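You operate a simulated robot arm through the tools that you are given. There is no shell and no other tool. Be economical: measure what you need, move in short steps, check, and stop when the job is done.

You are at the controls of a simulated robot arm. One attempt, no reset.

TASK
Layer cereal, then drops, in the small yellow cup and serve it.
Fine: one portion of each; the cup goes on the narrow tray, the slide ends out.

It is judged by the outcome, as a careful person would: the job done as asked, and still so three seconds after it is handed in. It fails if anything else is knocked over, pushed out of place, dropped, spilled or broken.

THE ROBOT
A 7-joint arm with a two-finger parallel gripper, fixed in place. Base frame: the origin is at the foot of the arm, x ahead of it, y to its left, z up; the work surface is at about z = 0. Units: m, degrees, N and s.
With the tool pointing down near the work surface it reaches from about 0.22 to 0.58 m from the base axis. Its first joint turns from -66.0 to 66.0 degrees. Payload 2.5 kg.
Tool frame: the origin (TCP) lies between the finger pads and is the grasp point; the fingertips stand 0.023 m ahead of it; z points along the fingers, y is the line along which they close. Largest opening 0.094 m; finger width 0.038, thickness 0.01; the body of the gripper, 0.054 by 0.096 m, starts 0.039 m behind the TCP.
Orientation is that of the tool frame in the base frame, as a unit quaternion [w, x, y, z]. With the fingers straight down and closing along the base's y, the tool's x points along the base's -x, its y along +y and its z along -z.

THE INTERFACE
- The arm moves only by the tool move_arm. Its argument "commands" is a list of rows, each an object (a shift or turn left out is 0, a gripper value left out holds the last) with "delta_pos": the shift along the tool's x, y, z in m, a list of three; "rotation": the turn, a rotation vector about the tool's x, y, z in degrees, a list of three; "hand": the finger opening in m, from 0 to 0.094. In form: [{"delta_pos": [dx, dy, dz], "rotation": [ax, ay, az], "hand": hand}, ...]. A call has 1 to 8 rows; each row is the pose to reach, as a shift and turn from the pose commanded when the call began, along the tool's axes at that moment. A row lasts 0.2 s, in which the tool goes at most 0.05 m and 8.6 degrees; a call with a longer step from one row to the next is refused whole, and so is a gripper value outside its range. A pose out of reach is approached as far as the arm can. The call stops where the force on the tool passes 60 N (or 10 N more than at its start, if that is more) or the arm is blocked; 0.2 s more then pass. Each finger travels about 0.108 m/s and halts on what it meets, pressing with about 27 N; the grip force reading is that of the motor and also rises with nothing between the fingers. The clock runs only during rows and for 0.2 s after the last one: add rows that repeat a pose to give the fingers time. It gives the time, the measured TCP pose, the force on the tool (base axes), the opening and the grip force at its end, in the units of the frame above (readings bear some noise), and new pictures: "views" is both (left out), scene, wrist or none.
- Cameras (640 x 400 px; columns grow to the right, rows downward): "scene" is fixed at [0.0932, -0.3904, 0.5488]; the picture's right is [0.96, -0.27, 0.00], its down [-0.14, -0.51, -0.85] and it looks along [0.23, 0.82, -0.53] (base axes); focal length 301 px, centre (320, 200). "wrist" rides on the gripper at [0.086, 0.016, -0.075] in the tool frame; the picture's right is [-0.18, 0.98, 0.00], its down [-0.58, -0.11, -0.81] and it looks along [-0.79, -0.15, 0.59] (tool axes); focal length 243 px, centre (320, 200). There is no depth. A picture from a camera that has moved, and an enlarged one, comes with that camera's place and axes in the base frame and with its lens.
- close_up(camera, box): a new picture of the part [left, top, right, bottom] of that camera's present view, enlarged. It takes no simulated time.
- finish_job(): hands the job in; it is judged then, once.

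Go step by step. Nothing tells you positions but the pictures and the camera data: compare them with the known pose of the tool, close in by small moves and look again before you grip or let go. The budget is 120 turns and 170 pictures, counting those below and the enlarged ones. Unless the task says otherwise, let go and move clear before handing in, and close with one line.

The tools are called after "Emit:" as name(argument=value, ...) on one line, values as JSON. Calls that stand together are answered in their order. move_arm: Moves the arm, as the interface text tells. Its arguments: {"type":"object","properties":{"commands":{"type":"array","items":{"type":"object","properties":{"delta_pos":{"type":"array","items":{"type":"number"}},"rotation":{"type":"array","items":{"type":"number"}},"hand":{"type":"number"}}}},"views":{"type":"string","enum":["both","scene","wrist","none"]}},"required":["commands"]} The other tools are called the same way: close_up (camera, box) takes an enlarged picture of a part of a camera's view; finish_job () hands the job in.

At the start:

```text
clock: 0.0
position: [0.2748, 0.2554, 0.4035]
tcp_rot: [0.0, 0.0, 1.0, 0.0]
contact_force: [0.1, 0.7, 0.8]
grip_width: 0.094
finger_force: 0.0
```

scene: 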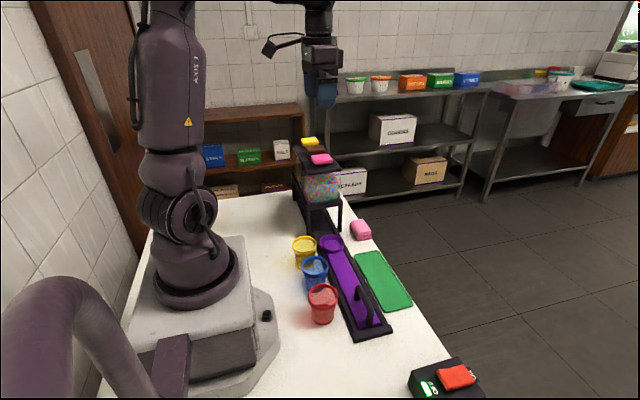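
wrist: 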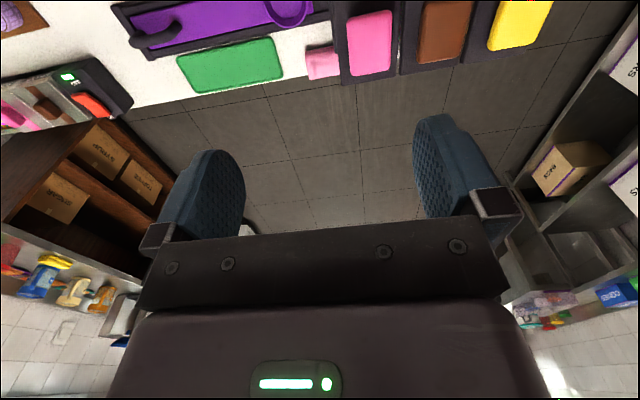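

I see dispensers with coloured paddles at the far side, a purple slide with a ring, three cups, a green tray and a switch box. I'll look closer first.

Emit:
close_up(camera="scene", box=[270, 120, 390, 220])

Emit:
close_up(camera="scene", box=[270, 210, 430, 350])

Emit:
close_up(camera="scene", box=[390, 330, 500, 400])

Emit:
close_up(camera="wrist", box=[0, 0, 640, 140])

```text
4.00 times, centred on (330, 170) of scene
camera zoom: at [0.0932, -0.3904, 0.5488], right [0.96, -0.27, 0.0], down [-0.14, -0.51, -0.85], along [0.23, 0.82, -0.53], focal length 1205 px, centre (280, 320)
```

zoom: 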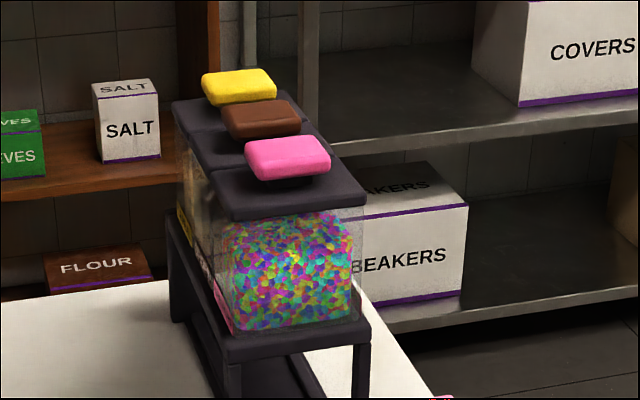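

```text
2.86 times, centred on (350, 280) of scene
camera zoom: at [0.0932, -0.3904, 0.5488], right [0.96, -0.27, 0.0], down [-0.14, -0.51, -0.85], along [0.23, 0.82, -0.53], focal length 861 px, centre (234, -29)
```

zoom: 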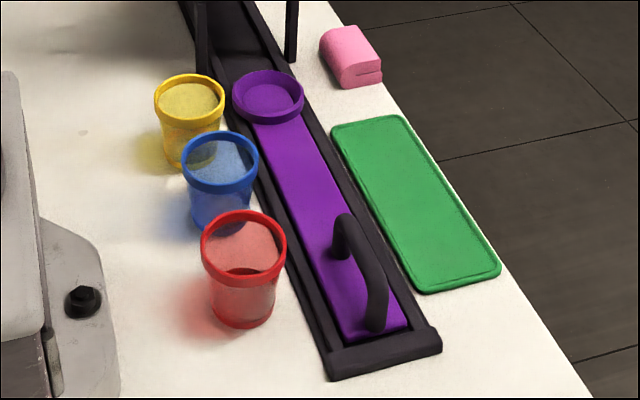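

```text
5.71 times, centred on (445, 365) of scene
camera zoom: at [0.0932, -0.3904, 0.5488], right [0.96, -0.27, 0.0], down [-0.14, -0.51, -0.85], along [0.23, 0.82, -0.53], focal length 1721 px, centre (-394, -743)
```

zoom: 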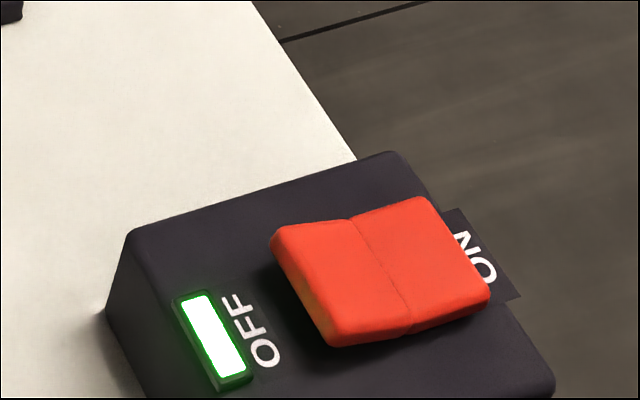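

```text
1.00 times, centred on (320, 70) of wrist
camera zoom: at [0.1906, 0.2717, 0.4785], right [0.18, 0.98, 0.0], down [0.58, -0.11, 0.81], along [0.79, -0.15, -0.59], focal length 243 px, centre (320, 330)
```

zoom: 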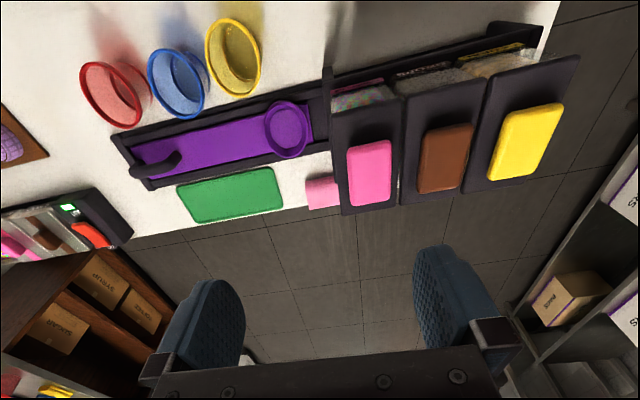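

Emit:
close_up(camera="wrist", box=[320, 0, 560, 4])

Emit:
close_up(camera="wrist", box=[0, 20, 160, 120])

```text
2.67 times, centred on (440, 2) of wrist
camera zoom: at [0.1906, 0.2717, 0.4785], right [0.18, 0.98, 0.0], down [0.58, -0.11, 0.81], along [0.79, -0.15, -0.59], focal length 647 px, centre (0, 728)
```

zoom: 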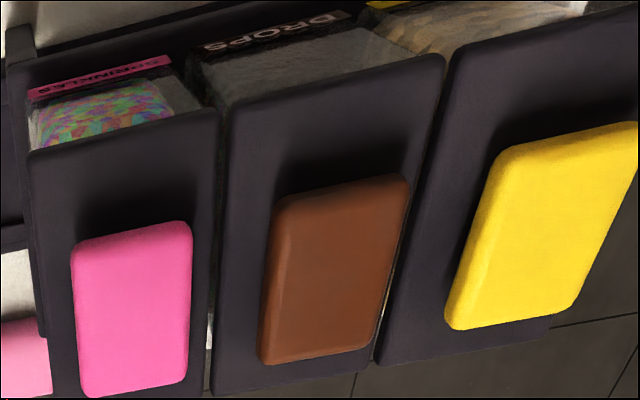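

```text
4.00 times, centred on (80, 70) of wrist
camera zoom: at [0.1906, 0.2717, 0.4785], right [0.18, 0.98, 0.0], down [0.58, -0.11, 0.81], along [0.79, -0.15, -0.59], focal length 970 px, centre (1280, 720)
```

zoom: 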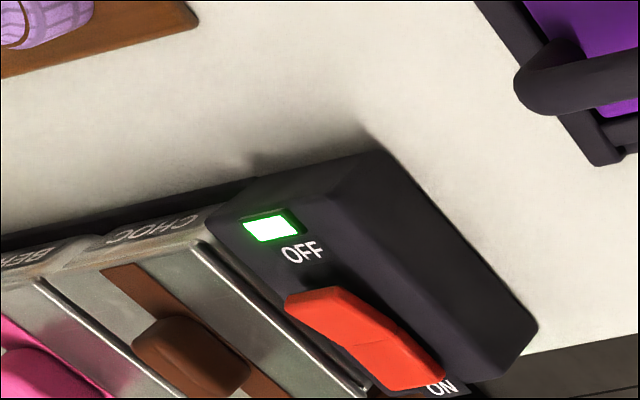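

The middle (brown) hopper is DROPS, pink is SPRINKLES; yellow should be CEREAL. I'll move back to verify its label and survey the cups.

Emit:
move_arm(commands=[{"delta_pos": [0.03, 0, 0], "rotation": [0, -8, 0]}, {"delta_pos": [0.06, 0, 0], "rotation": [0, -16, 0]}, {"delta_pos": [0.09, 0, 0], "rotation": [0, -24, 0]}, {"delta_pos": [0.09, 0, 0], "rotation": [0, -30, 0]}], views="wrist")

```text
clock: 1.0
position: [0.1848, 0.2571, 0.4014]
tcp_rot: [0.26, -0.001, 0.966, 0.0]
contact_force: [-0.3, -0.6, 1.8]
grip_width: 0.0941
finger_force: 0.0
camera wrist: at [0.0741, 0.2726, 0.4245], right [0.16, 0.98, 0.09], down [0.1, -0.11, 0.99], along [0.98, -0.15, -0.11], focal length 243 px, centre (320, 200)
```

wrist: 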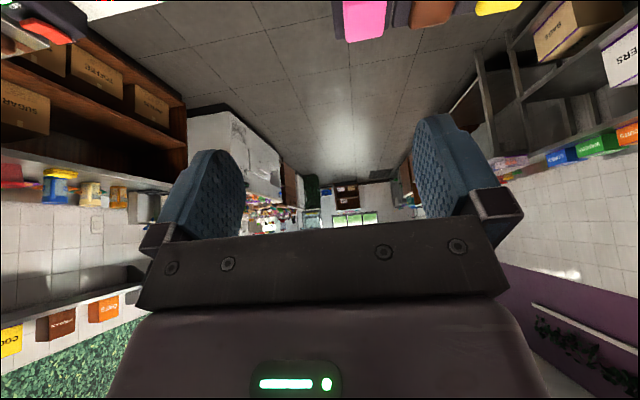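

The tilt went the wrong way; tilt back the other way.

Emit:
move_arm(commands=[{"rotation": [0, 8.5, 0]}, {"rotation": [0, 17, 0]}, {"rotation": [0, 25.5, 0]}, {"rotation": [0, 34, 0]}, {"rotation": [0, 42.5, 0]}, {"rotation": [0, 51, 0]}], views="wrist")

Emit:
close_up(camera="wrist", box=[300, 0, 620, 80])

Emit:
close_up(camera="wrist", box=[0, 0, 320, 200])

```text
clock: 2.4
position: [0.1857, 0.2572, 0.4034]
tcp_rot: [-0.183, 0.0, 0.983, 0.001]
contact_force: [-0.3, 0.1, 0.1]
grip_width: 0.0939
finger_force: 0.1
camera wrist: at [0.1333, 0.272, 0.5044], right [0.17, 0.98, -0.07], down [0.83, -0.11, 0.54], along [0.53, -0.15, -0.84], focal length 243 px, centre (320, 200)
```

wrist: 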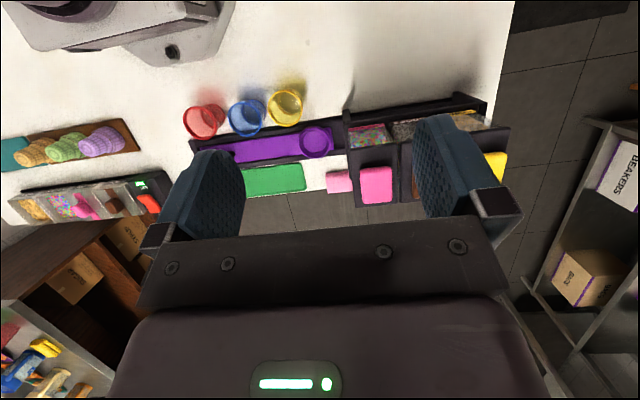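

```text
2.00 times, centred on (460, 40) of wrist
camera zoom: at [0.1333, 0.272, 0.5044], right [0.17, 0.98, -0.07], down [0.83, -0.11, 0.54], along [0.53, -0.15, -0.84], focal length 485 px, centre (40, 520)
```

zoom: 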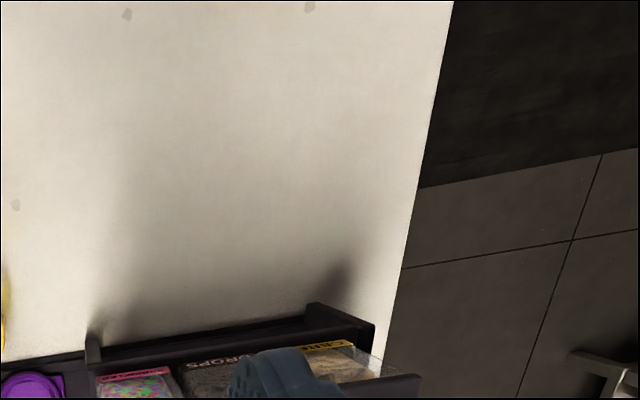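

```text
2.00 times, centred on (160, 100) of wrist
camera zoom: at [0.1333, 0.272, 0.5044], right [0.17, 0.98, -0.07], down [0.83, -0.11, 0.54], along [0.53, -0.15, -0.84], focal length 485 px, centre (640, 400)
```

zoom: 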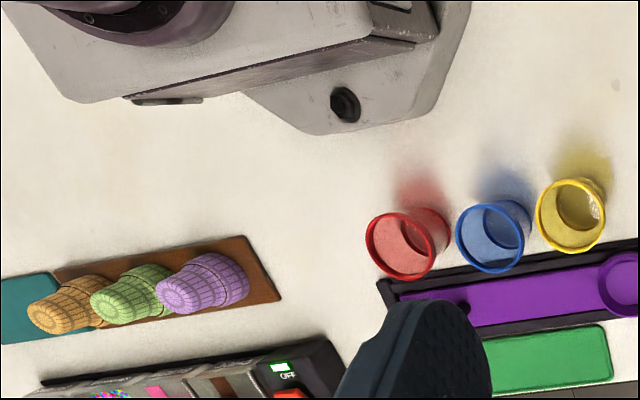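

Cereal is confirmed as yellow. I'll straighten the tool and look at the other side, to compare trays.

Emit:
move_arm(commands=[{"rotation": [0, -8.5, 0]}, {"rotation": [0, -17, 0]}, {"rotation": [0, -21, 0]}, {"rotation": [0, -21, 0]}], views="none")

Emit:
move_arm(commands=[{"delta_pos": [-0.02, -0.045, 0]}, {"delta_pos": [-0.04, -0.09, 0]}, {"delta_pos": [-0.06, -0.135, 0]}, {"delta_pos": [-0.08, -0.18, 0]}, {"delta_pos": [-0.08, -0.225, 0]}, {"delta_pos": [-0.08, -0.27, 0]}, {"delta_pos": [-0.08, -0.315, 0]}, {"delta_pos": [-0.08, -0.36, 0]}], views="wrist")

Emit:
close_up(camera="wrist", box=[0, 0, 640, 2])

```text
clock: 3.4
position: [0.185, 0.2546, 0.4034]
tcp_rot: [0.001, 0.0, 1.0, 0.001]
contact_force: [0.4, 0.1, 1.1]
grip_width: 0.0942
finger_force: 0.1
```

```text
clock: 5.2
position: [0.2677, -0.1041, 0.4017]
tcp_rot: [0.0, 0.0, 1.0, 0.0]
contact_force: [-0.9, -0.5, 0.4]
grip_width: 0.0941
finger_force: 0.1
camera wrist: at [0.1816, -0.0883, 0.4769], right [0.18, 0.98, 0.0], down [0.58, -0.11, 0.81], along [0.79, -0.15, -0.59], focal length 243 px, centre (320, 200)
```

wrist: 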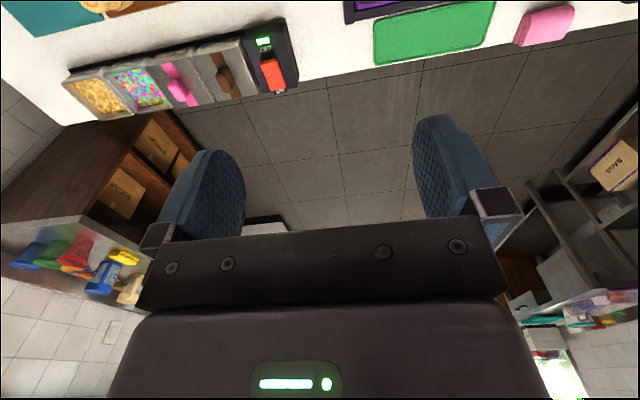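

```text
1.00 times, centred on (320, 1) of wrist
camera zoom: at [0.1816, -0.0883, 0.4769], right [0.18, 0.98, 0.0], down [0.58, -0.11, 0.81], along [0.79, -0.15, -0.59], focal length 243 px, centre (320, 399)
```

zoom: 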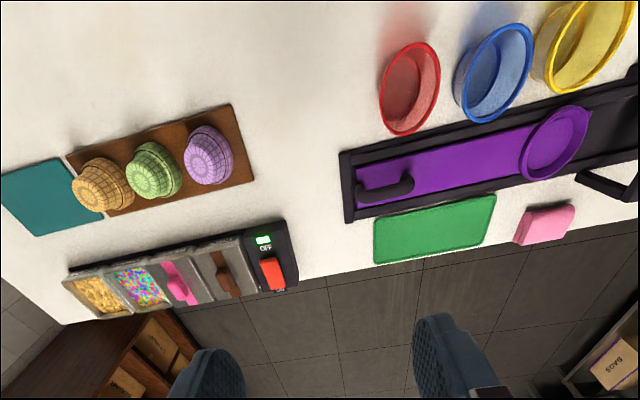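

The green tray is the narrow one (the teal one is square). The yellow cup's rim is at about (0.212, 0.175, 0.065), and the rail runs along y at x≈0.29. I'll turn the gripper 90° so it closes along x, and go above the cup.

Emit:
move_arm(commands=[{"delta_pos": [0, 0.025, 0], "rotation": [0, 0, -8.5]}, {"delta_pos": [0, 0.05, 0], "rotation": [0, 0, -17]}, {"delta_pos": [0, 0.075, 0], "rotation": [0, 0, -25.5]}, {"delta_pos": [0, 0.1, 0], "rotation": [0, 0, -34]}, {"delta_pos": [0, 0.125, 0], "rotation": [0, 0, -42.5]}, {"delta_pos": [0, 0.15, 0], "rotation": [0, 0, -51]}, {"delta_pos": [0, 0.175, 0], "rotation": [0, 0, -59.5]}, {"delta_pos": [0, 0.2, 0], "rotation": [0, 0, -68]}], views="none")

Emit:
move_arm(commands=[{"rotation": [0, 0, -8]}, {"rotation": [0, 0, -16]}, {"rotation": [0, 0, -22]}, {"rotation": [0, 0, -22]}], views="both")

```text
clock: 7.0
position: [0.2649, 0.0961, 0.4035]
tcp_rot: [0.0, -0.56, 0.828, -0.001]
contact_force: [0.5, -0.1, -1.1]
grip_width: 0.0941
finger_force: 0.0
```

```text
clock: 8.0
position: [0.2655, 0.0964, 0.4031]
tcp_rot: [-0.001, 0.708, -0.706, 0.0]
contact_force: [-0.3, -0.3, -0.6]
grip_width: 0.0943
finger_force: 0.1
camera wrist: at [0.2508, 0.0094, 0.4782], right [-0.98, 0.18, 0.0], down [0.11, 0.58, 0.81], along [0.15, 0.79, -0.59], focal length 243 px, centre (320, 200)
```

scene: 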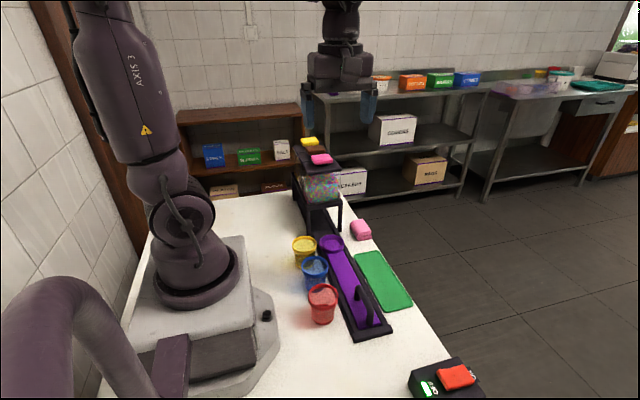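
wrist: 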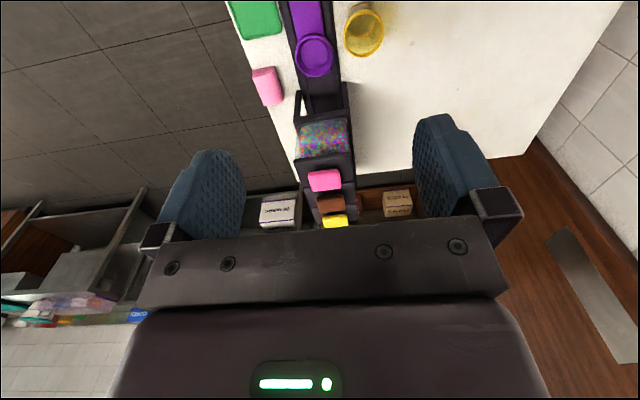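

Orientation good. Move above the yellow cup at a safe height and refine.

Emit:
move_arm(commands=[{"delta_pos": [-0.02, 0.015, 0.04]}, {"delta_pos": [-0.04, 0.03, 0.08]}, {"delta_pos": [-0.06, 0.045, 0.12]}, {"delta_pos": [-0.07, 0.0525, 0.165]}, {"delta_pos": [-0.07, 0.0525, 0.21]}, {"delta_pos": [-0.07, 0.0525, 0.243]}, {"delta_pos": [-0.07, 0.0525, 0.243]}], views="both")

Emit:
close_up(camera="scene", box=[260, 160, 400, 300])

Emit:
close_up(camera="wrist", box=[0, 0, 640, 2])

```text
clock: 9.6
position: [0.2136, 0.1676, 0.1586]
tcp_rot: [0.0, -0.707, 0.707, 0.0]
contact_force: [-0.1, 0.2, -0.9]
grip_width: 0.0939
finger_force: 0.0
camera wrist: at [0.1982, 0.0801, 0.2348], right [-0.98, 0.18, 0.0], down [0.11, 0.58, 0.81], along [0.15, 0.79, -0.59], focal length 243 px, centre (320, 200)
```

scene: 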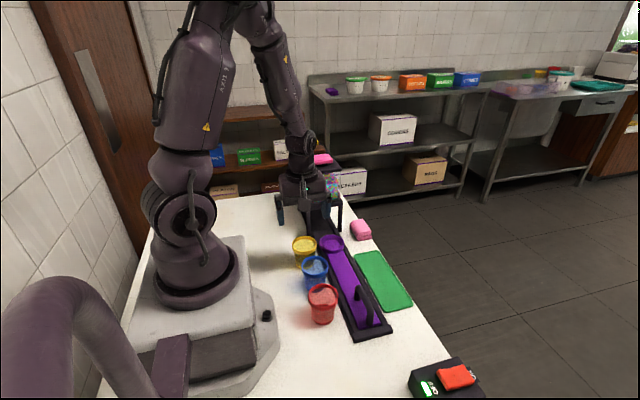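
wrist: 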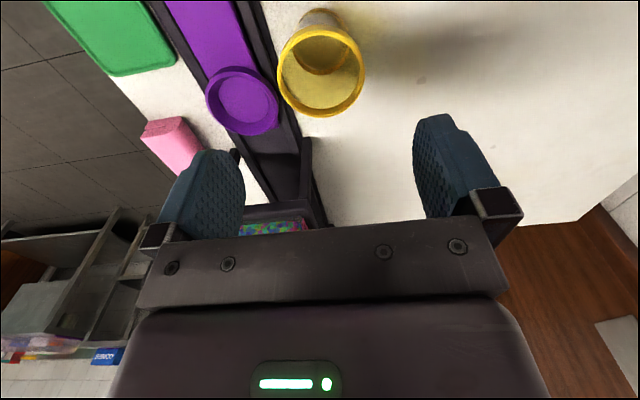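

```text
2.86 times, centred on (330, 230) of scene
camera zoom: at [0.0932, -0.3904, 0.5488], right [0.96, -0.27, 0.0], down [-0.14, -0.51, -0.85], along [0.23, 0.82, -0.53], focal length 861 px, centre (291, 114)
```

zoom: 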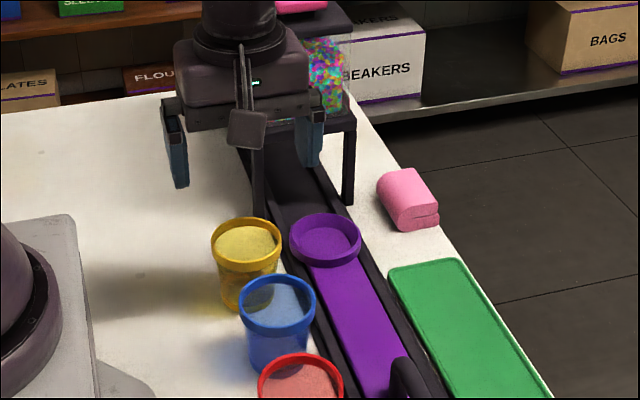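

```text
1.00 times, centred on (320, 1) of wrist
camera zoom: at [0.1982, 0.0801, 0.2348], right [-0.98, 0.18, 0.0], down [0.11, 0.58, 0.81], along [0.15, 0.79, -0.59], focal length 243 px, centre (320, 399)
```

zoom: 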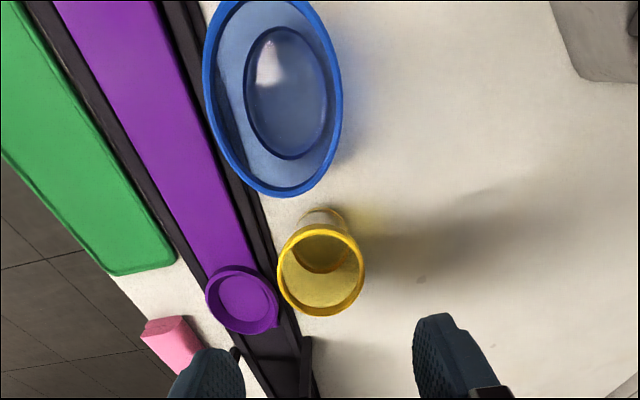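

Cup rim centre is about (0.2126, 0.162). Descend to just above it and check.

Emit:
move_arm(commands=[{"delta_pos": [0.0056, 0.001, 0.03], "hand": 0.085}, {"delta_pos": [0.0056, 0.001, 0.058], "hand": 0.085}, {"delta_pos": [0.0056, 0.001, 0.058]}], views="none")

Emit:
close_up(camera="wrist", box=[0, 0, 640, 200])

Emit:
close_up(camera="scene", box=[260, 180, 380, 280])

```text
clock: 10.4
position: [0.2118, 0.1621, 0.099]
tcp_rot: [0.001, 0.707, -0.707, 0.0]
contact_force: [0.5, 0.2, 1.2]
grip_width: 0.085
finger_force: 0.0
```

```text
1.00 times, centred on (320, 100) of wrist
camera zoom: at [0.1977, 0.075, 0.1757], right [-0.98, 0.18, 0.0], down [0.11, 0.58, 0.81], along [0.15, 0.79, -0.59], focal length 243 px, centre (320, 300)
```

zoom: 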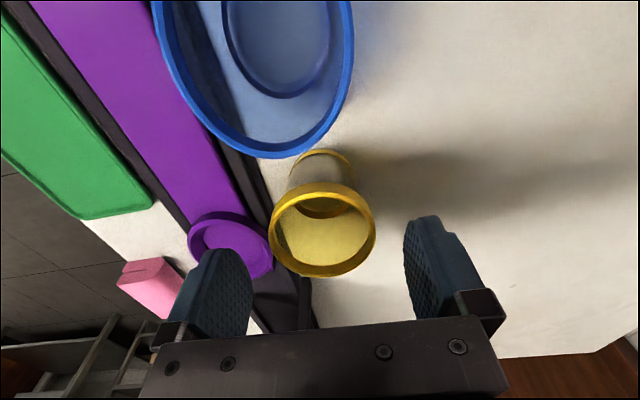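

```text
4.00 times, centred on (320, 230) of scene
camera zoom: at [0.0932, -0.3904, 0.5488], right [0.96, -0.27, 0.0], down [-0.14, -0.51, -0.85], along [0.23, 0.82, -0.53], focal length 1205 px, centre (320, 80)
```

zoom: 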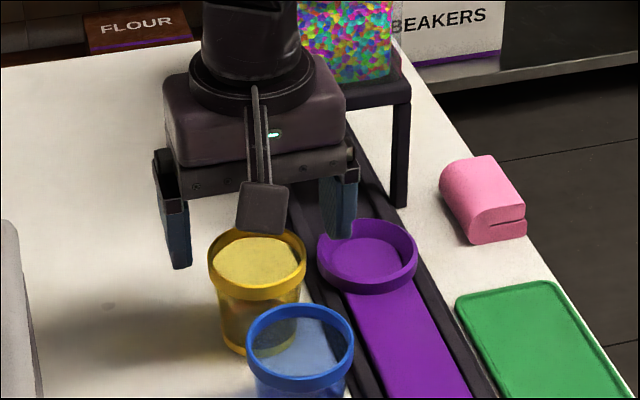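

Aligned well. Narrow the opening to 0.074 to avoid the ring, then descend and grip near the rim.

Emit:
move_arm(commands=[{"delta_pos": [0.0025, -0.001, 0.0], "hand": 0.074}, {"delta_pos": [0.0025, -0.001, 0.02], "hand": 0.074}, {"delta_pos": [0.0025, -0.001, 0.043]}, {"delta_pos": [0.0025, -0.001, 0.043]}], views="none")

Emit:
close_up(camera="wrist", box=[0, 0, 640, 200])

Emit:
close_up(camera="scene", box=[260, 180, 380, 280])

```text
clock: 11.4
position: [0.2123, 0.1584, 0.0591]
tcp_rot: [-0.001, 0.708, -0.707, 0.0]
contact_force: [0.0, 0.5, 1.4]
grip_width: 0.074
finger_force: 0.0
```

```text
1.00 times, centred on (320, 100) of wrist
camera zoom: at [0.1975, 0.0717, 0.1341], right [-0.98, 0.18, 0.0], down [0.11, 0.58, 0.81], along [0.15, 0.79, -0.59], focal length 243 px, centre (320, 300)
```

zoom: 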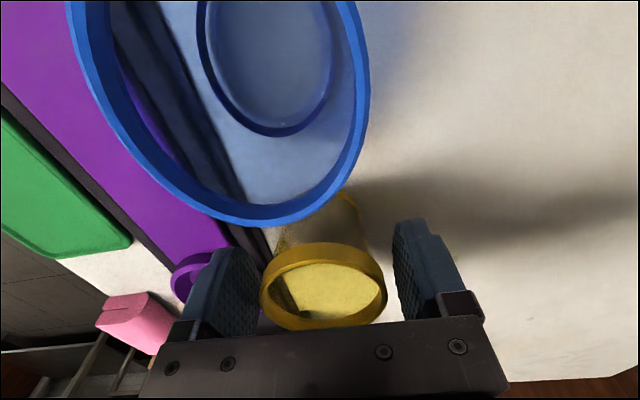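

```text
4.00 times, centred on (320, 230) of scene
camera zoom: at [0.0932, -0.3904, 0.5488], right [0.96, -0.27, 0.0], down [-0.14, -0.51, -0.85], along [0.23, 0.82, -0.53], focal length 1205 px, centre (320, 80)
```

zoom: 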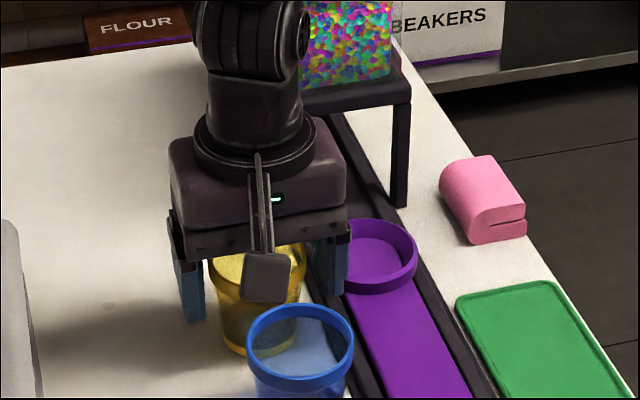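

Fingers straddle the cup cleanly. Close.

Emit:
move_arm(commands=[{"hand": 0.06}, {"hand": 0.05}, {"hand": 0.05}, {"hand": 0.05}], views="none")

Emit:
move_arm(commands=[{"delta_pos": [0, 0, -0.02]}, {"delta_pos": [0, 0, -0.05]}, {"delta_pos": [0, 0, -0.06]}, {"delta_pos": [0, 0, -0.06]}], views="both")

Emit:
close_up(camera="scene", box=[260, 160, 380, 260])

```text
clock: 12.4
position: [0.2118, 0.159, 0.0593]
tcp_rot: [0.0, -0.707, 0.707, 0.0]
contact_force: [-0.3, 0.4, 0.1]
grip_width: 0.0581
finger_force: 26.7
```

```text
clock: 13.4
position: [0.2124, 0.1557, 0.1196]
tcp_rot: [0.0, 0.707, -0.707, 0.002]
contact_force: [0.0, -0.7, -0.1]
grip_width: 0.0579
finger_force: 27.1
camera wrist: at [0.1981, 0.07, 0.1946], right [-0.98, 0.18, 0.0], down [0.11, 0.58, 0.81], along [0.15, 0.79, -0.59], focal length 243 px, centre (320, 200)
```

scene: 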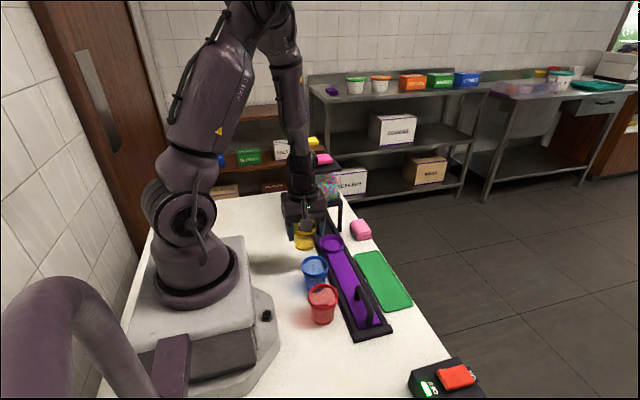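
wrist: 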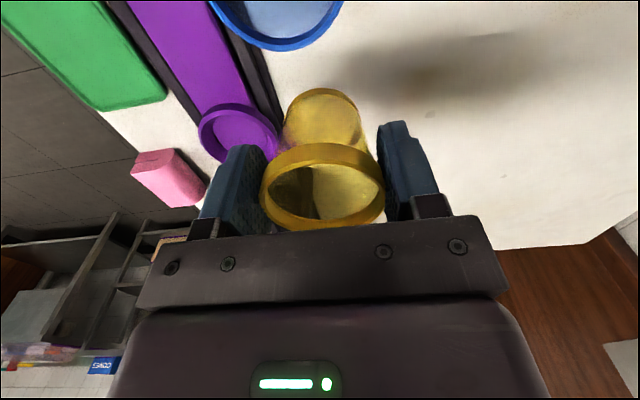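

```text
4.00 times, centred on (320, 210) of scene
camera zoom: at [0.0932, -0.3904, 0.5488], right [0.96, -0.27, 0.0], down [-0.14, -0.51, -0.85], along [0.23, 0.82, -0.53], focal length 1205 px, centre (320, 160)
```

zoom: 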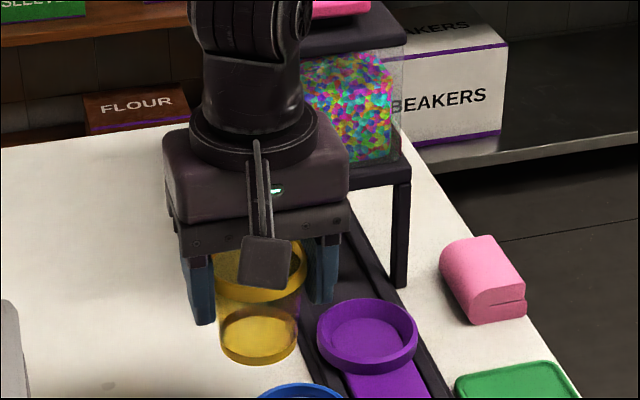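

The cup is held upright. Moving it over the purple ring at this height.

Emit:
move_arm(commands=[{"delta_pos": [-0.01, -0.025, 0]}, {"delta_pos": [-0.02, -0.05, 0]}, {"delta_pos": [-0.03, -0.077, 0]}, {"delta_pos": [-0.03, -0.077, 0]}, {"delta_pos": [-0.03, -0.077, 0]}], views="both")

Emit:
close_up(camera="scene", box=[280, 180, 400, 280])

```text
clock: 14.6
position: [0.2899, 0.189, 0.1206]
tcp_rot: [0.001, 0.708, -0.707, -0.001]
contact_force: [-0.3, -0.1, 1.2]
grip_width: 0.058
finger_force: 26.9
camera wrist: at [0.2755, 0.1012, 0.1959], right [-0.98, 0.18, 0.0], down [0.11, 0.58, 0.81], along [0.15, 0.79, -0.59], focal length 243 px, centre (320, 200)
```

scene: 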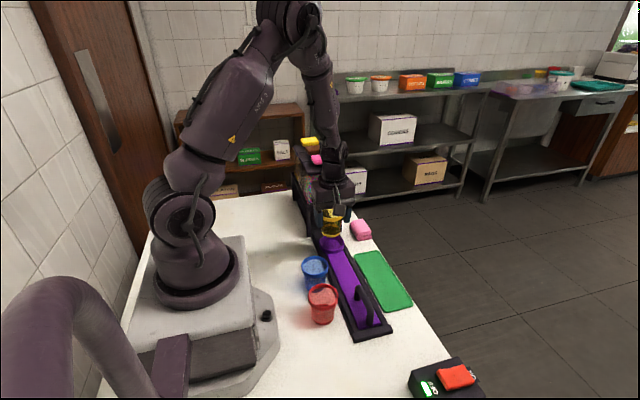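
wrist: 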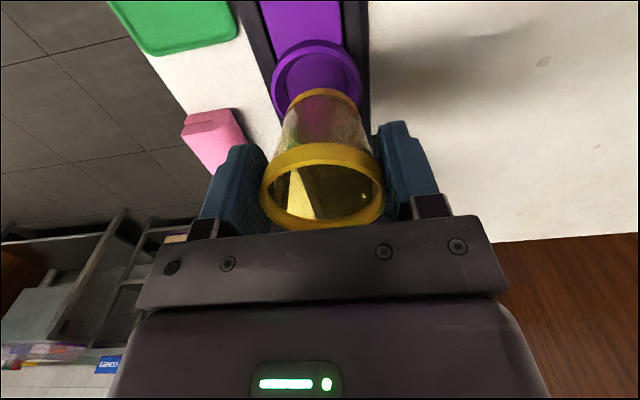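

```text
4.00 times, centred on (340, 230) of scene
camera zoom: at [0.0932, -0.3904, 0.5488], right [0.96, -0.27, 0.0], down [-0.14, -0.51, -0.85], along [0.23, 0.82, -0.53], focal length 1205 px, centre (240, 80)
```

zoom: 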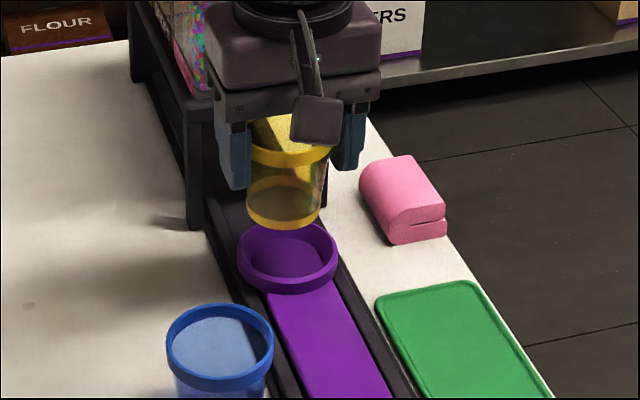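

Ring centre is at roughly (0.2915, 0.186). Small correction and lower to just above the ring.

Emit:
move_arm(commands=[{"delta_pos": [0.003, -0.0015, 0.01]}, {"delta_pos": [0.003, -0.0015, 0.024]}, {"delta_pos": [0.003, -0.0015, 0.024]}], views="none")

Emit:
close_up(camera="scene", box=[300, 205, 372, 265])

Emit:
close_up(camera="wrist", box=[200, 20, 440, 170])

```text
clock: 15.4
position: [0.2918, 0.1855, 0.0953]
tcp_rot: [0.0, -0.707, 0.707, 0.0]
contact_force: [0.2, 0.1, 0.5]
grip_width: 0.0577
finger_force: 27.3
```

```text
6.67 times, centred on (336, 235) of scene
camera zoom: at [0.0932, -0.3904, 0.5488], right [0.96, -0.27, 0.0], down [-0.14, -0.51, -0.85], along [0.23, 0.82, -0.53], focal length 2008 px, centre (213, -33)
```

zoom: 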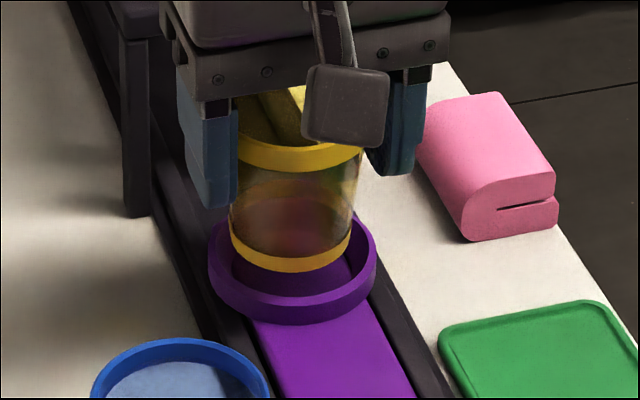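

```text
2.67 times, centred on (320, 95) of wrist
camera zoom: at [0.2768, 0.098, 0.1709], right [-0.98, 0.18, 0.0], down [0.11, 0.58, 0.81], along [0.15, 0.79, -0.59], focal length 647 px, centre (320, 480)
```

zoom: 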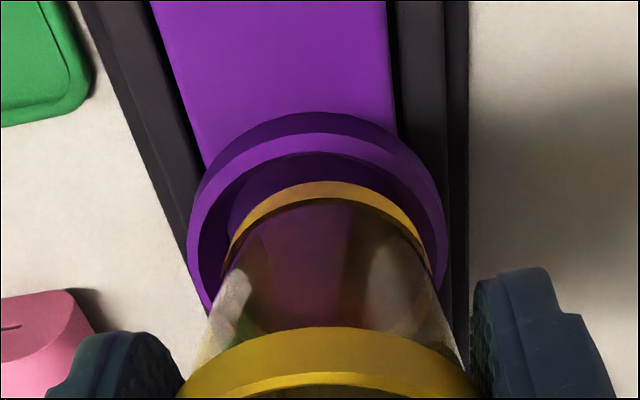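

Aligned within ~1 mm. Lowering gently until it seats.

Emit:
move_arm(commands=[{"delta_pos": [0, -0.001, 0.006]}, {"delta_pos": [0, -0.001, 0.011]}, {"delta_pos": [0, -0.001, 0.015]}], views="none")

Emit:
close_up(camera="scene", box=[300, 205, 372, 265])

```text
clock: 16.2
position: [0.2929, 0.1856, 0.0809]
tcp_rot: [0.002, -0.707, 0.707, 0.0]
contact_force: [-1.3, 2.5, 2.3]
grip_width: 0.058
finger_force: 26.7
```

```text
6.67 times, centred on (336, 235) of scene
camera zoom: at [0.0932, -0.3904, 0.5488], right [0.96, -0.27, 0.0], down [-0.14, -0.51, -0.85], along [0.23, 0.82, -0.53], focal length 2008 px, centre (213, -33)
```

zoom: 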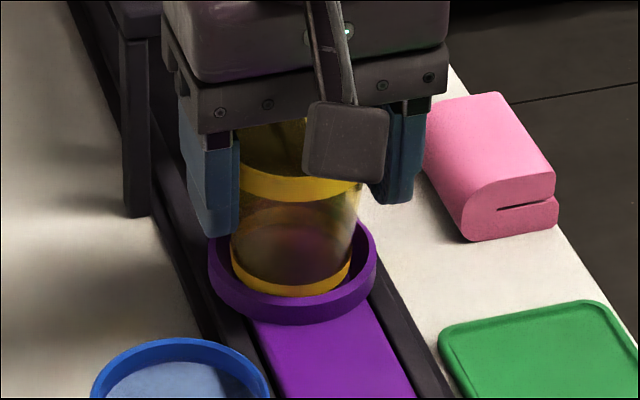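

Emit:
move_arm(commands=[{"delta_pos": [0, 0, 0.002]}, {"delta_pos": [0, 0, 0.004]}], views="none")

Emit:
close_up(camera="scene", box=[300, 205, 372, 265])

Emit:
close_up(camera="wrist", box=[200, 20, 440, 170])

```text
clock: 16.8
position: [0.2925, 0.1856, 0.0768]
tcp_rot: [-0.002, 0.708, -0.707, 0.0]
contact_force: [-0.5, 9.9, 11.3]
grip_width: 0.0583
finger_force: 27.3
```

```text
6.67 times, centred on (336, 235) of scene
camera zoom: at [0.0931, -0.3904, 0.5488], right [0.96, -0.27, 0.0], down [-0.14, -0.51, -0.85], along [0.23, 0.82, -0.53], focal length 2008 px, centre (213, -33)
```

zoom: 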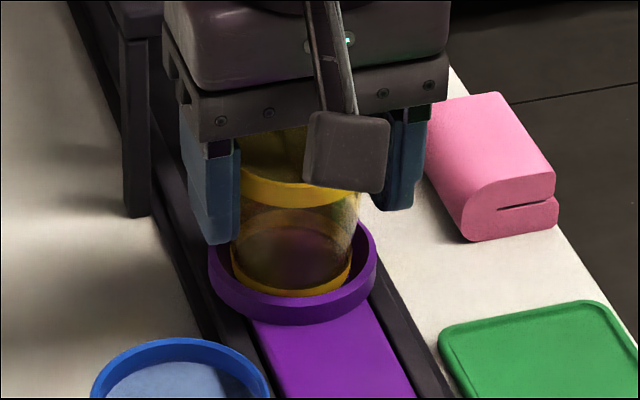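

```text
2.67 times, centred on (320, 95) of wrist
camera zoom: at [0.2782, 0.099, 0.1519], right [-0.98, 0.18, 0.0], down [0.11, 0.58, 0.81], along [0.15, 0.8, -0.59], focal length 647 px, centre (320, 480)
```

zoom: 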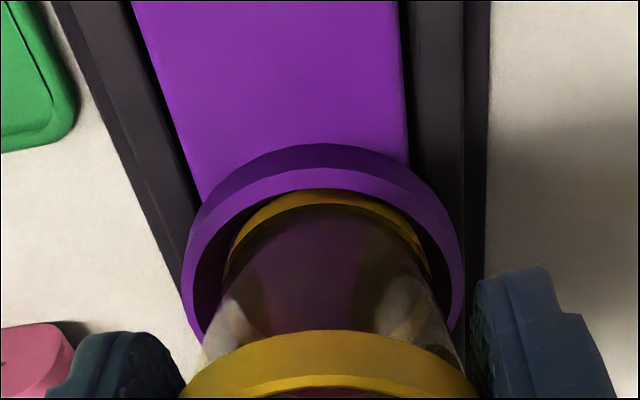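

The ring is pushing the cup toward +y, so I'm ~3–4 mm too far front. Ease up slightly and shift +y.

Emit:
move_arm(commands=[{"delta_pos": [0, 0, -0.004]}, {"delta_pos": [-0.004, 0, -0.004]}, {"delta_pos": [-0.004, 0, 0]}], views="none")

Emit:
close_up(camera="scene", box=[300, 205, 372, 265])

Emit:
close_up(camera="wrist", box=[200, 20, 440, 170])

```text
clock: 17.6
position: [0.2928, 0.1883, 0.0763]
tcp_rot: [-0.001, -0.706, 0.708, 0.0]
contact_force: [0.7, -0.6, -0.4]
grip_width: 0.0579
finger_force: 27.0
```

```text
6.67 times, centred on (336, 235) of scene
camera zoom: at [0.0932, -0.3904, 0.5488], right [0.96, -0.27, 0.0], down [-0.14, -0.51, -0.85], along [0.23, 0.82, -0.53], focal length 2008 px, centre (213, -33)
```

zoom: 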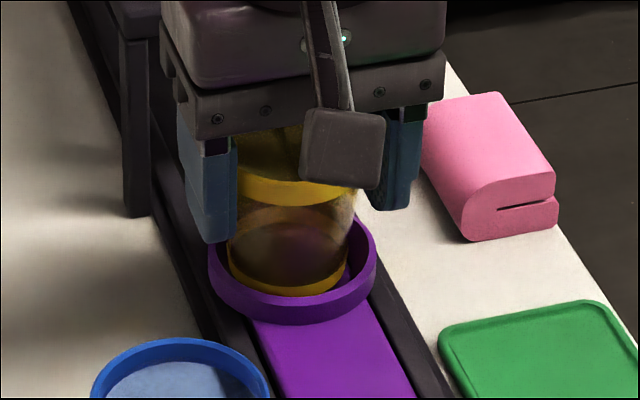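

```text
2.67 times, centred on (320, 95) of wrist
camera zoom: at [0.2775, 0.1012, 0.1517], right [-0.98, 0.19, 0.0], down [0.11, 0.58, 0.81], along [0.15, 0.79, -0.59], focal length 647 px, centre (320, 480)
```

zoom: 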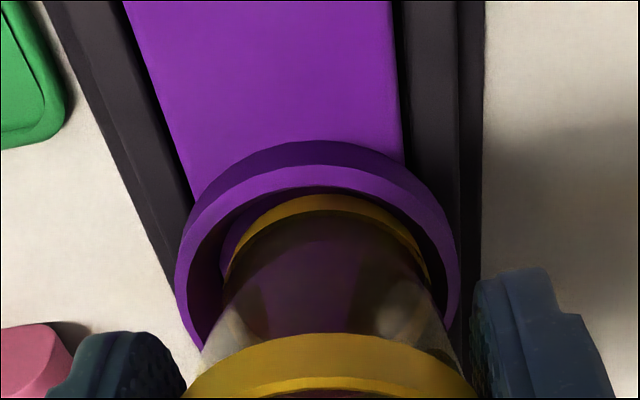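

Force is clear. Nudge +x and keep going down.

Emit:
move_arm(commands=[{"delta_pos": [0, -0.0015, 0.002]}, {"delta_pos": [0, -0.0015, 0.004]}, {"delta_pos": [0, -0.0015, 0.006]}], views="none")

Emit:
close_up(camera="scene", box=[300, 205, 372, 265])

```text
clock: 18.4
position: [0.2948, 0.1899, 0.071]
tcp_rot: [0.001, -0.707, 0.708, -0.001]
contact_force: [-2.0, 1.0, 18.6]
grip_width: 0.0579
finger_force: 26.8
```

```text
6.67 times, centred on (336, 235) of scene
camera zoom: at [0.0931, -0.3904, 0.5488], right [0.96, -0.27, 0.0], down [-0.14, -0.51, -0.85], along [0.23, 0.82, -0.53], focal length 2008 px, centre (213, -33)
```

zoom: 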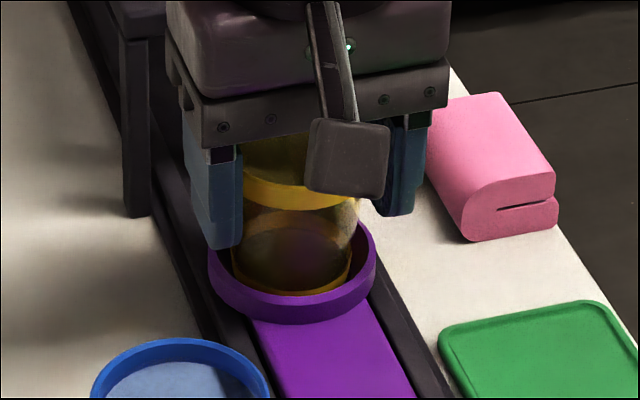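

Pure vertical force: it is seated on the ring floor. Ease off, release and rise.

Emit:
move_arm(commands=[{"delta_pos": [0, 0, -0.002]}, {"delta_pos": [0, 0, -0.002], "hand": 0.07}, {"delta_pos": [0, 0, -0.002], "hand": 0.08}, {"delta_pos": [0, 0, -0.002]}], views="none")

Emit:
move_arm(commands=[{"delta_pos": [0, 0, -0.03]}, {"delta_pos": [0, 0, -0.07]}, {"delta_pos": [0.04, 0, -0.09]}, {"delta_pos": [0.08, 0, -0.09]}, {"delta_pos": [0.12, 0, -0.09]}, {"delta_pos": [0.16, 0, -0.09]}, {"delta_pos": [0.2, 0.003, -0.09]}, {"delta_pos": [0.2, 0.003, -0.09]}], views="both")

Emit:
close_up(camera="scene", box=[280, 210, 400, 310])

Emit:
close_up(camera="wrist", box=[0, 0, 640, 2])

```text
clock: 19.4
position: [0.2941, 0.1893, 0.0718]
tcp_rot: [0.0, -0.707, 0.708, 0.0]
contact_force: [0.5, -0.4, 0.0]
grip_width: 0.0799
finger_force: 0.0
```

```text
clock: 21.2
position: [0.2894, -0.0131, 0.1621]
tcp_rot: [0.0, 0.707, -0.707, 0.0]
contact_force: [0.7, 0.0, -0.5]
grip_width: 0.0799
finger_force: 0.1
camera wrist: at [0.2753, -0.1, 0.237], right [-0.98, 0.18, 0.0], down [0.11, 0.58, 0.81], along [0.15, 0.79, -0.59], focal length 243 px, centre (320, 200)
```

scene: 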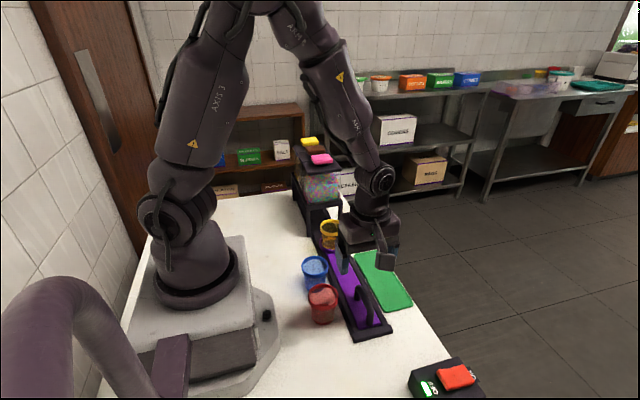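
wrist: 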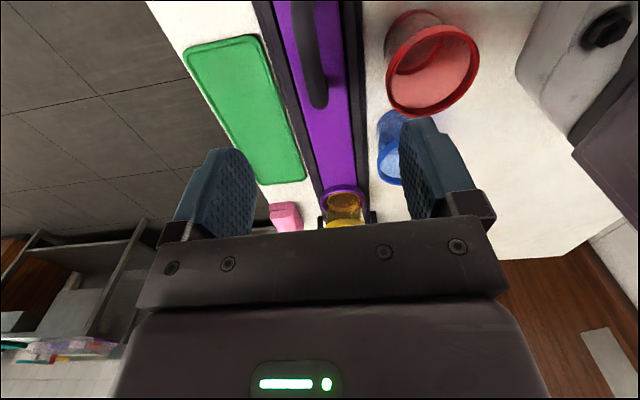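

```text
4.00 times, centred on (340, 260) of scene
camera zoom: at [0.0932, -0.3904, 0.5488], right [0.96, -0.27, 0.0], down [-0.14, -0.51, -0.85], along [0.23, 0.82, -0.53], focal length 1205 px, centre (240, -40)
```

zoom: 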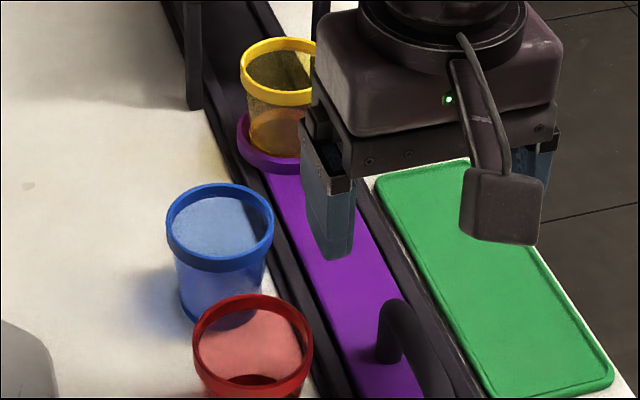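

```text
1.00 times, centred on (320, 1) of wrist
camera zoom: at [0.2753, -0.1, 0.237], right [-0.98, 0.18, 0.0], down [0.11, 0.58, 0.81], along [0.15, 0.79, -0.59], focal length 243 px, centre (320, 399)
```

zoom: 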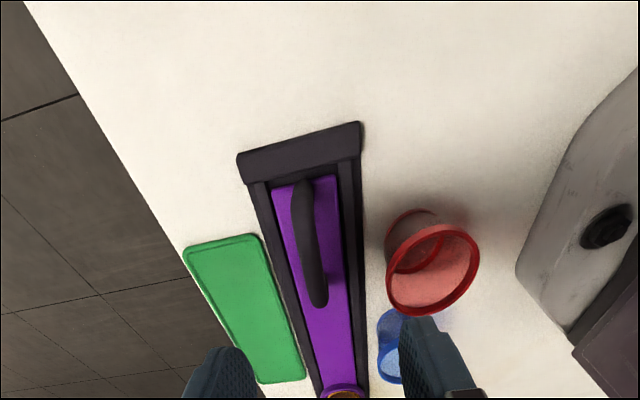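

Cup is seated upright. The handle arch spans y≈-0.055..0.005 at x≈0.292, top z≈0.06. Descend over it.

Emit:
move_arm(commands=[{"delta_pos": [0.015, -0.0025, 0.03], "hand": 0.06}, {"delta_pos": [0.015, -0.0025, 0.06], "hand": 0.05}, {"delta_pos": [0.015, -0.0025, 0.075]}, {"delta_pos": [0.015, -0.0025, 0.075]}], views="none")

Emit:
close_up(camera="scene", box=[320, 240, 416, 320])

Emit:
close_up(camera="wrist", box=[0, 0, 640, 200])

```text
clock: 22.2
position: [0.2936, -0.0278, 0.0871]
tcp_rot: [-0.001, 0.707, -0.707, 0.0]
contact_force: [-0.3, 0.2, -0.1]
grip_width: 0.0501
finger_force: 0.0
```

```text
5.00 times, centred on (368, 280) of scene
camera zoom: at [0.0932, -0.3904, 0.5488], right [0.96, -0.27, 0.0], down [-0.14, -0.51, -0.85], along [0.23, 0.82, -0.53], focal length 1506 px, centre (80, -200)
```

zoom: 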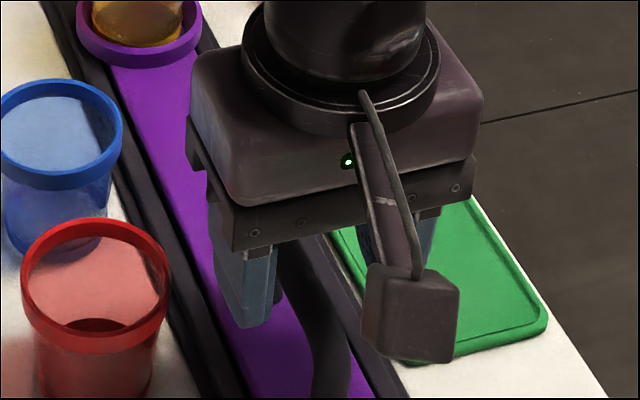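

```text
1.00 times, centred on (320, 100) of wrist
camera zoom: at [0.2797, -0.113, 0.1625], right [-0.98, 0.18, 0.0], down [0.11, 0.58, 0.81], along [0.15, 0.79, -0.59], focal length 243 px, centre (320, 300)
```

zoom: 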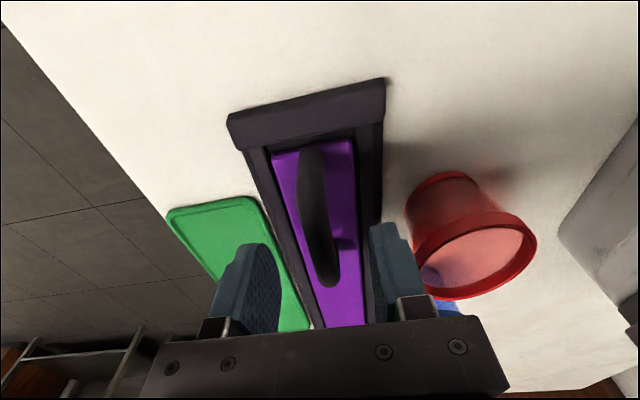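

Emit:
move_arm(commands=[{"delta_pos": [0, 0, 0.02]}, {"delta_pos": [0, 0, 0.037]}, {"delta_pos": [0, 0, 0.037], "hand": 0.03}, {"delta_pos": [0, 0, 0.037], "hand": 0.01}, {"delta_pos": [0, 0, 0.037], "hand": 0.005}, {"delta_pos": [0, 0, 0.037], "hand": 0.005}], views="both")

```text
clock: 23.6
position: [0.2955, -0.0257, 0.049]
tcp_rot: [-0.001, 0.708, -0.707, 0.001]
contact_force: [13.5, 0.0, -18.9]
grip_width: 0.0147
finger_force: 45.4
camera wrist: at [0.2801, -0.1128, 0.1257], right [-0.98, 0.18, 0.0], down [0.11, 0.58, 0.81], along [0.15, 0.79, -0.59], focal length 243 px, centre (320, 200)
```

scene: 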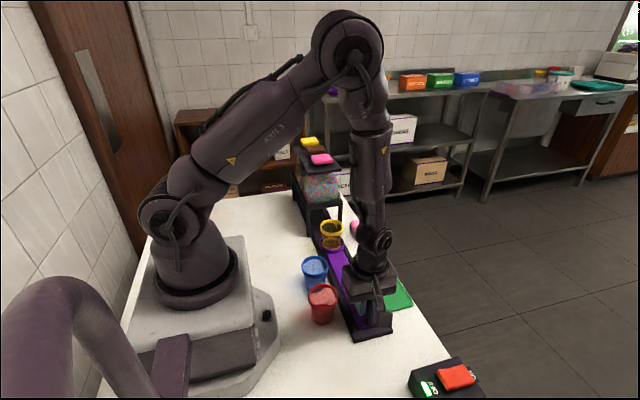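
wrist: 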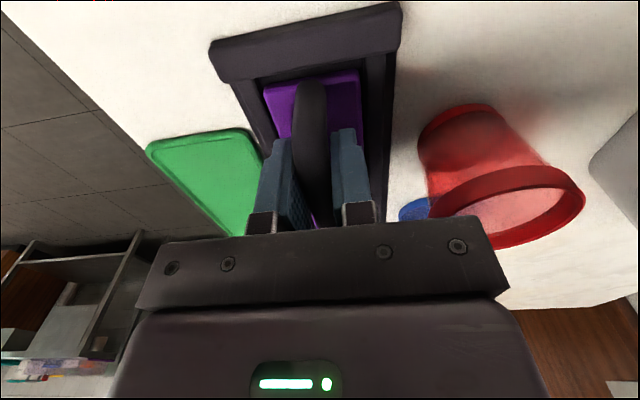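

Handle gripped. Relieve the side load, then push the slide +y in steps.

Emit:
move_arm(commands=[{"delta_pos": [0, -0.002, 0.001]}, {"delta_pos": [-0.02, -0.003, 0.001]}, {"delta_pos": [-0.04, -0.003, 0.001]}, {"delta_pos": [-0.06, -0.003, 0.001]}, {"delta_pos": [-0.08, -0.003, 0.001]}, {"delta_pos": [-0.1, -0.003, 0.001]}, {"delta_pos": [-0.12, -0.003, 0.001]}], views="scene")

Emit:
close_up(camera="scene", box=[270, 120, 410, 280])

```text
clock: 25.2
position: [0.295, 0.0941, 0.0483]
tcp_rot: [0.001, 0.707, -0.707, -0.001]
contact_force: [-20.8, -0.5, 31.3]
grip_width: 0.0148
finger_force: 45.2
```

scene: 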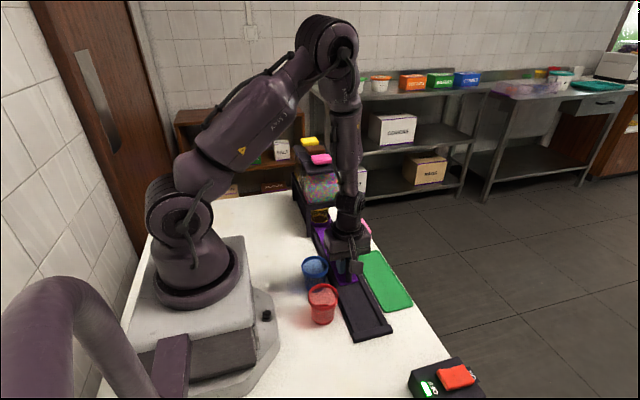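

```text
2.50 times, centred on (340, 200) of scene
camera zoom: at [0.0931, -0.3904, 0.5488], right [0.96, -0.27, 0.0], down [-0.14, -0.51, -0.85], along [0.23, 0.82, -0.53], focal length 753 px, centre (270, 200)
```

zoom: 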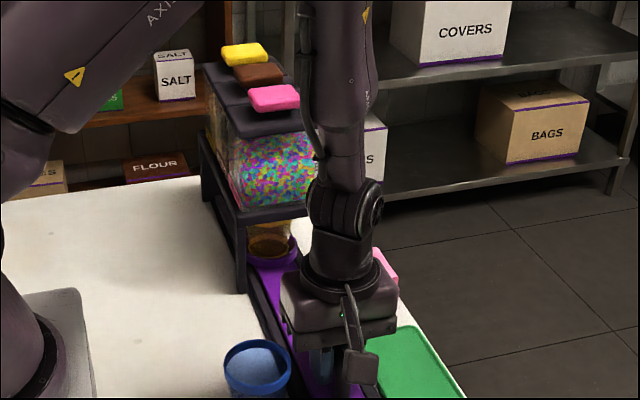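

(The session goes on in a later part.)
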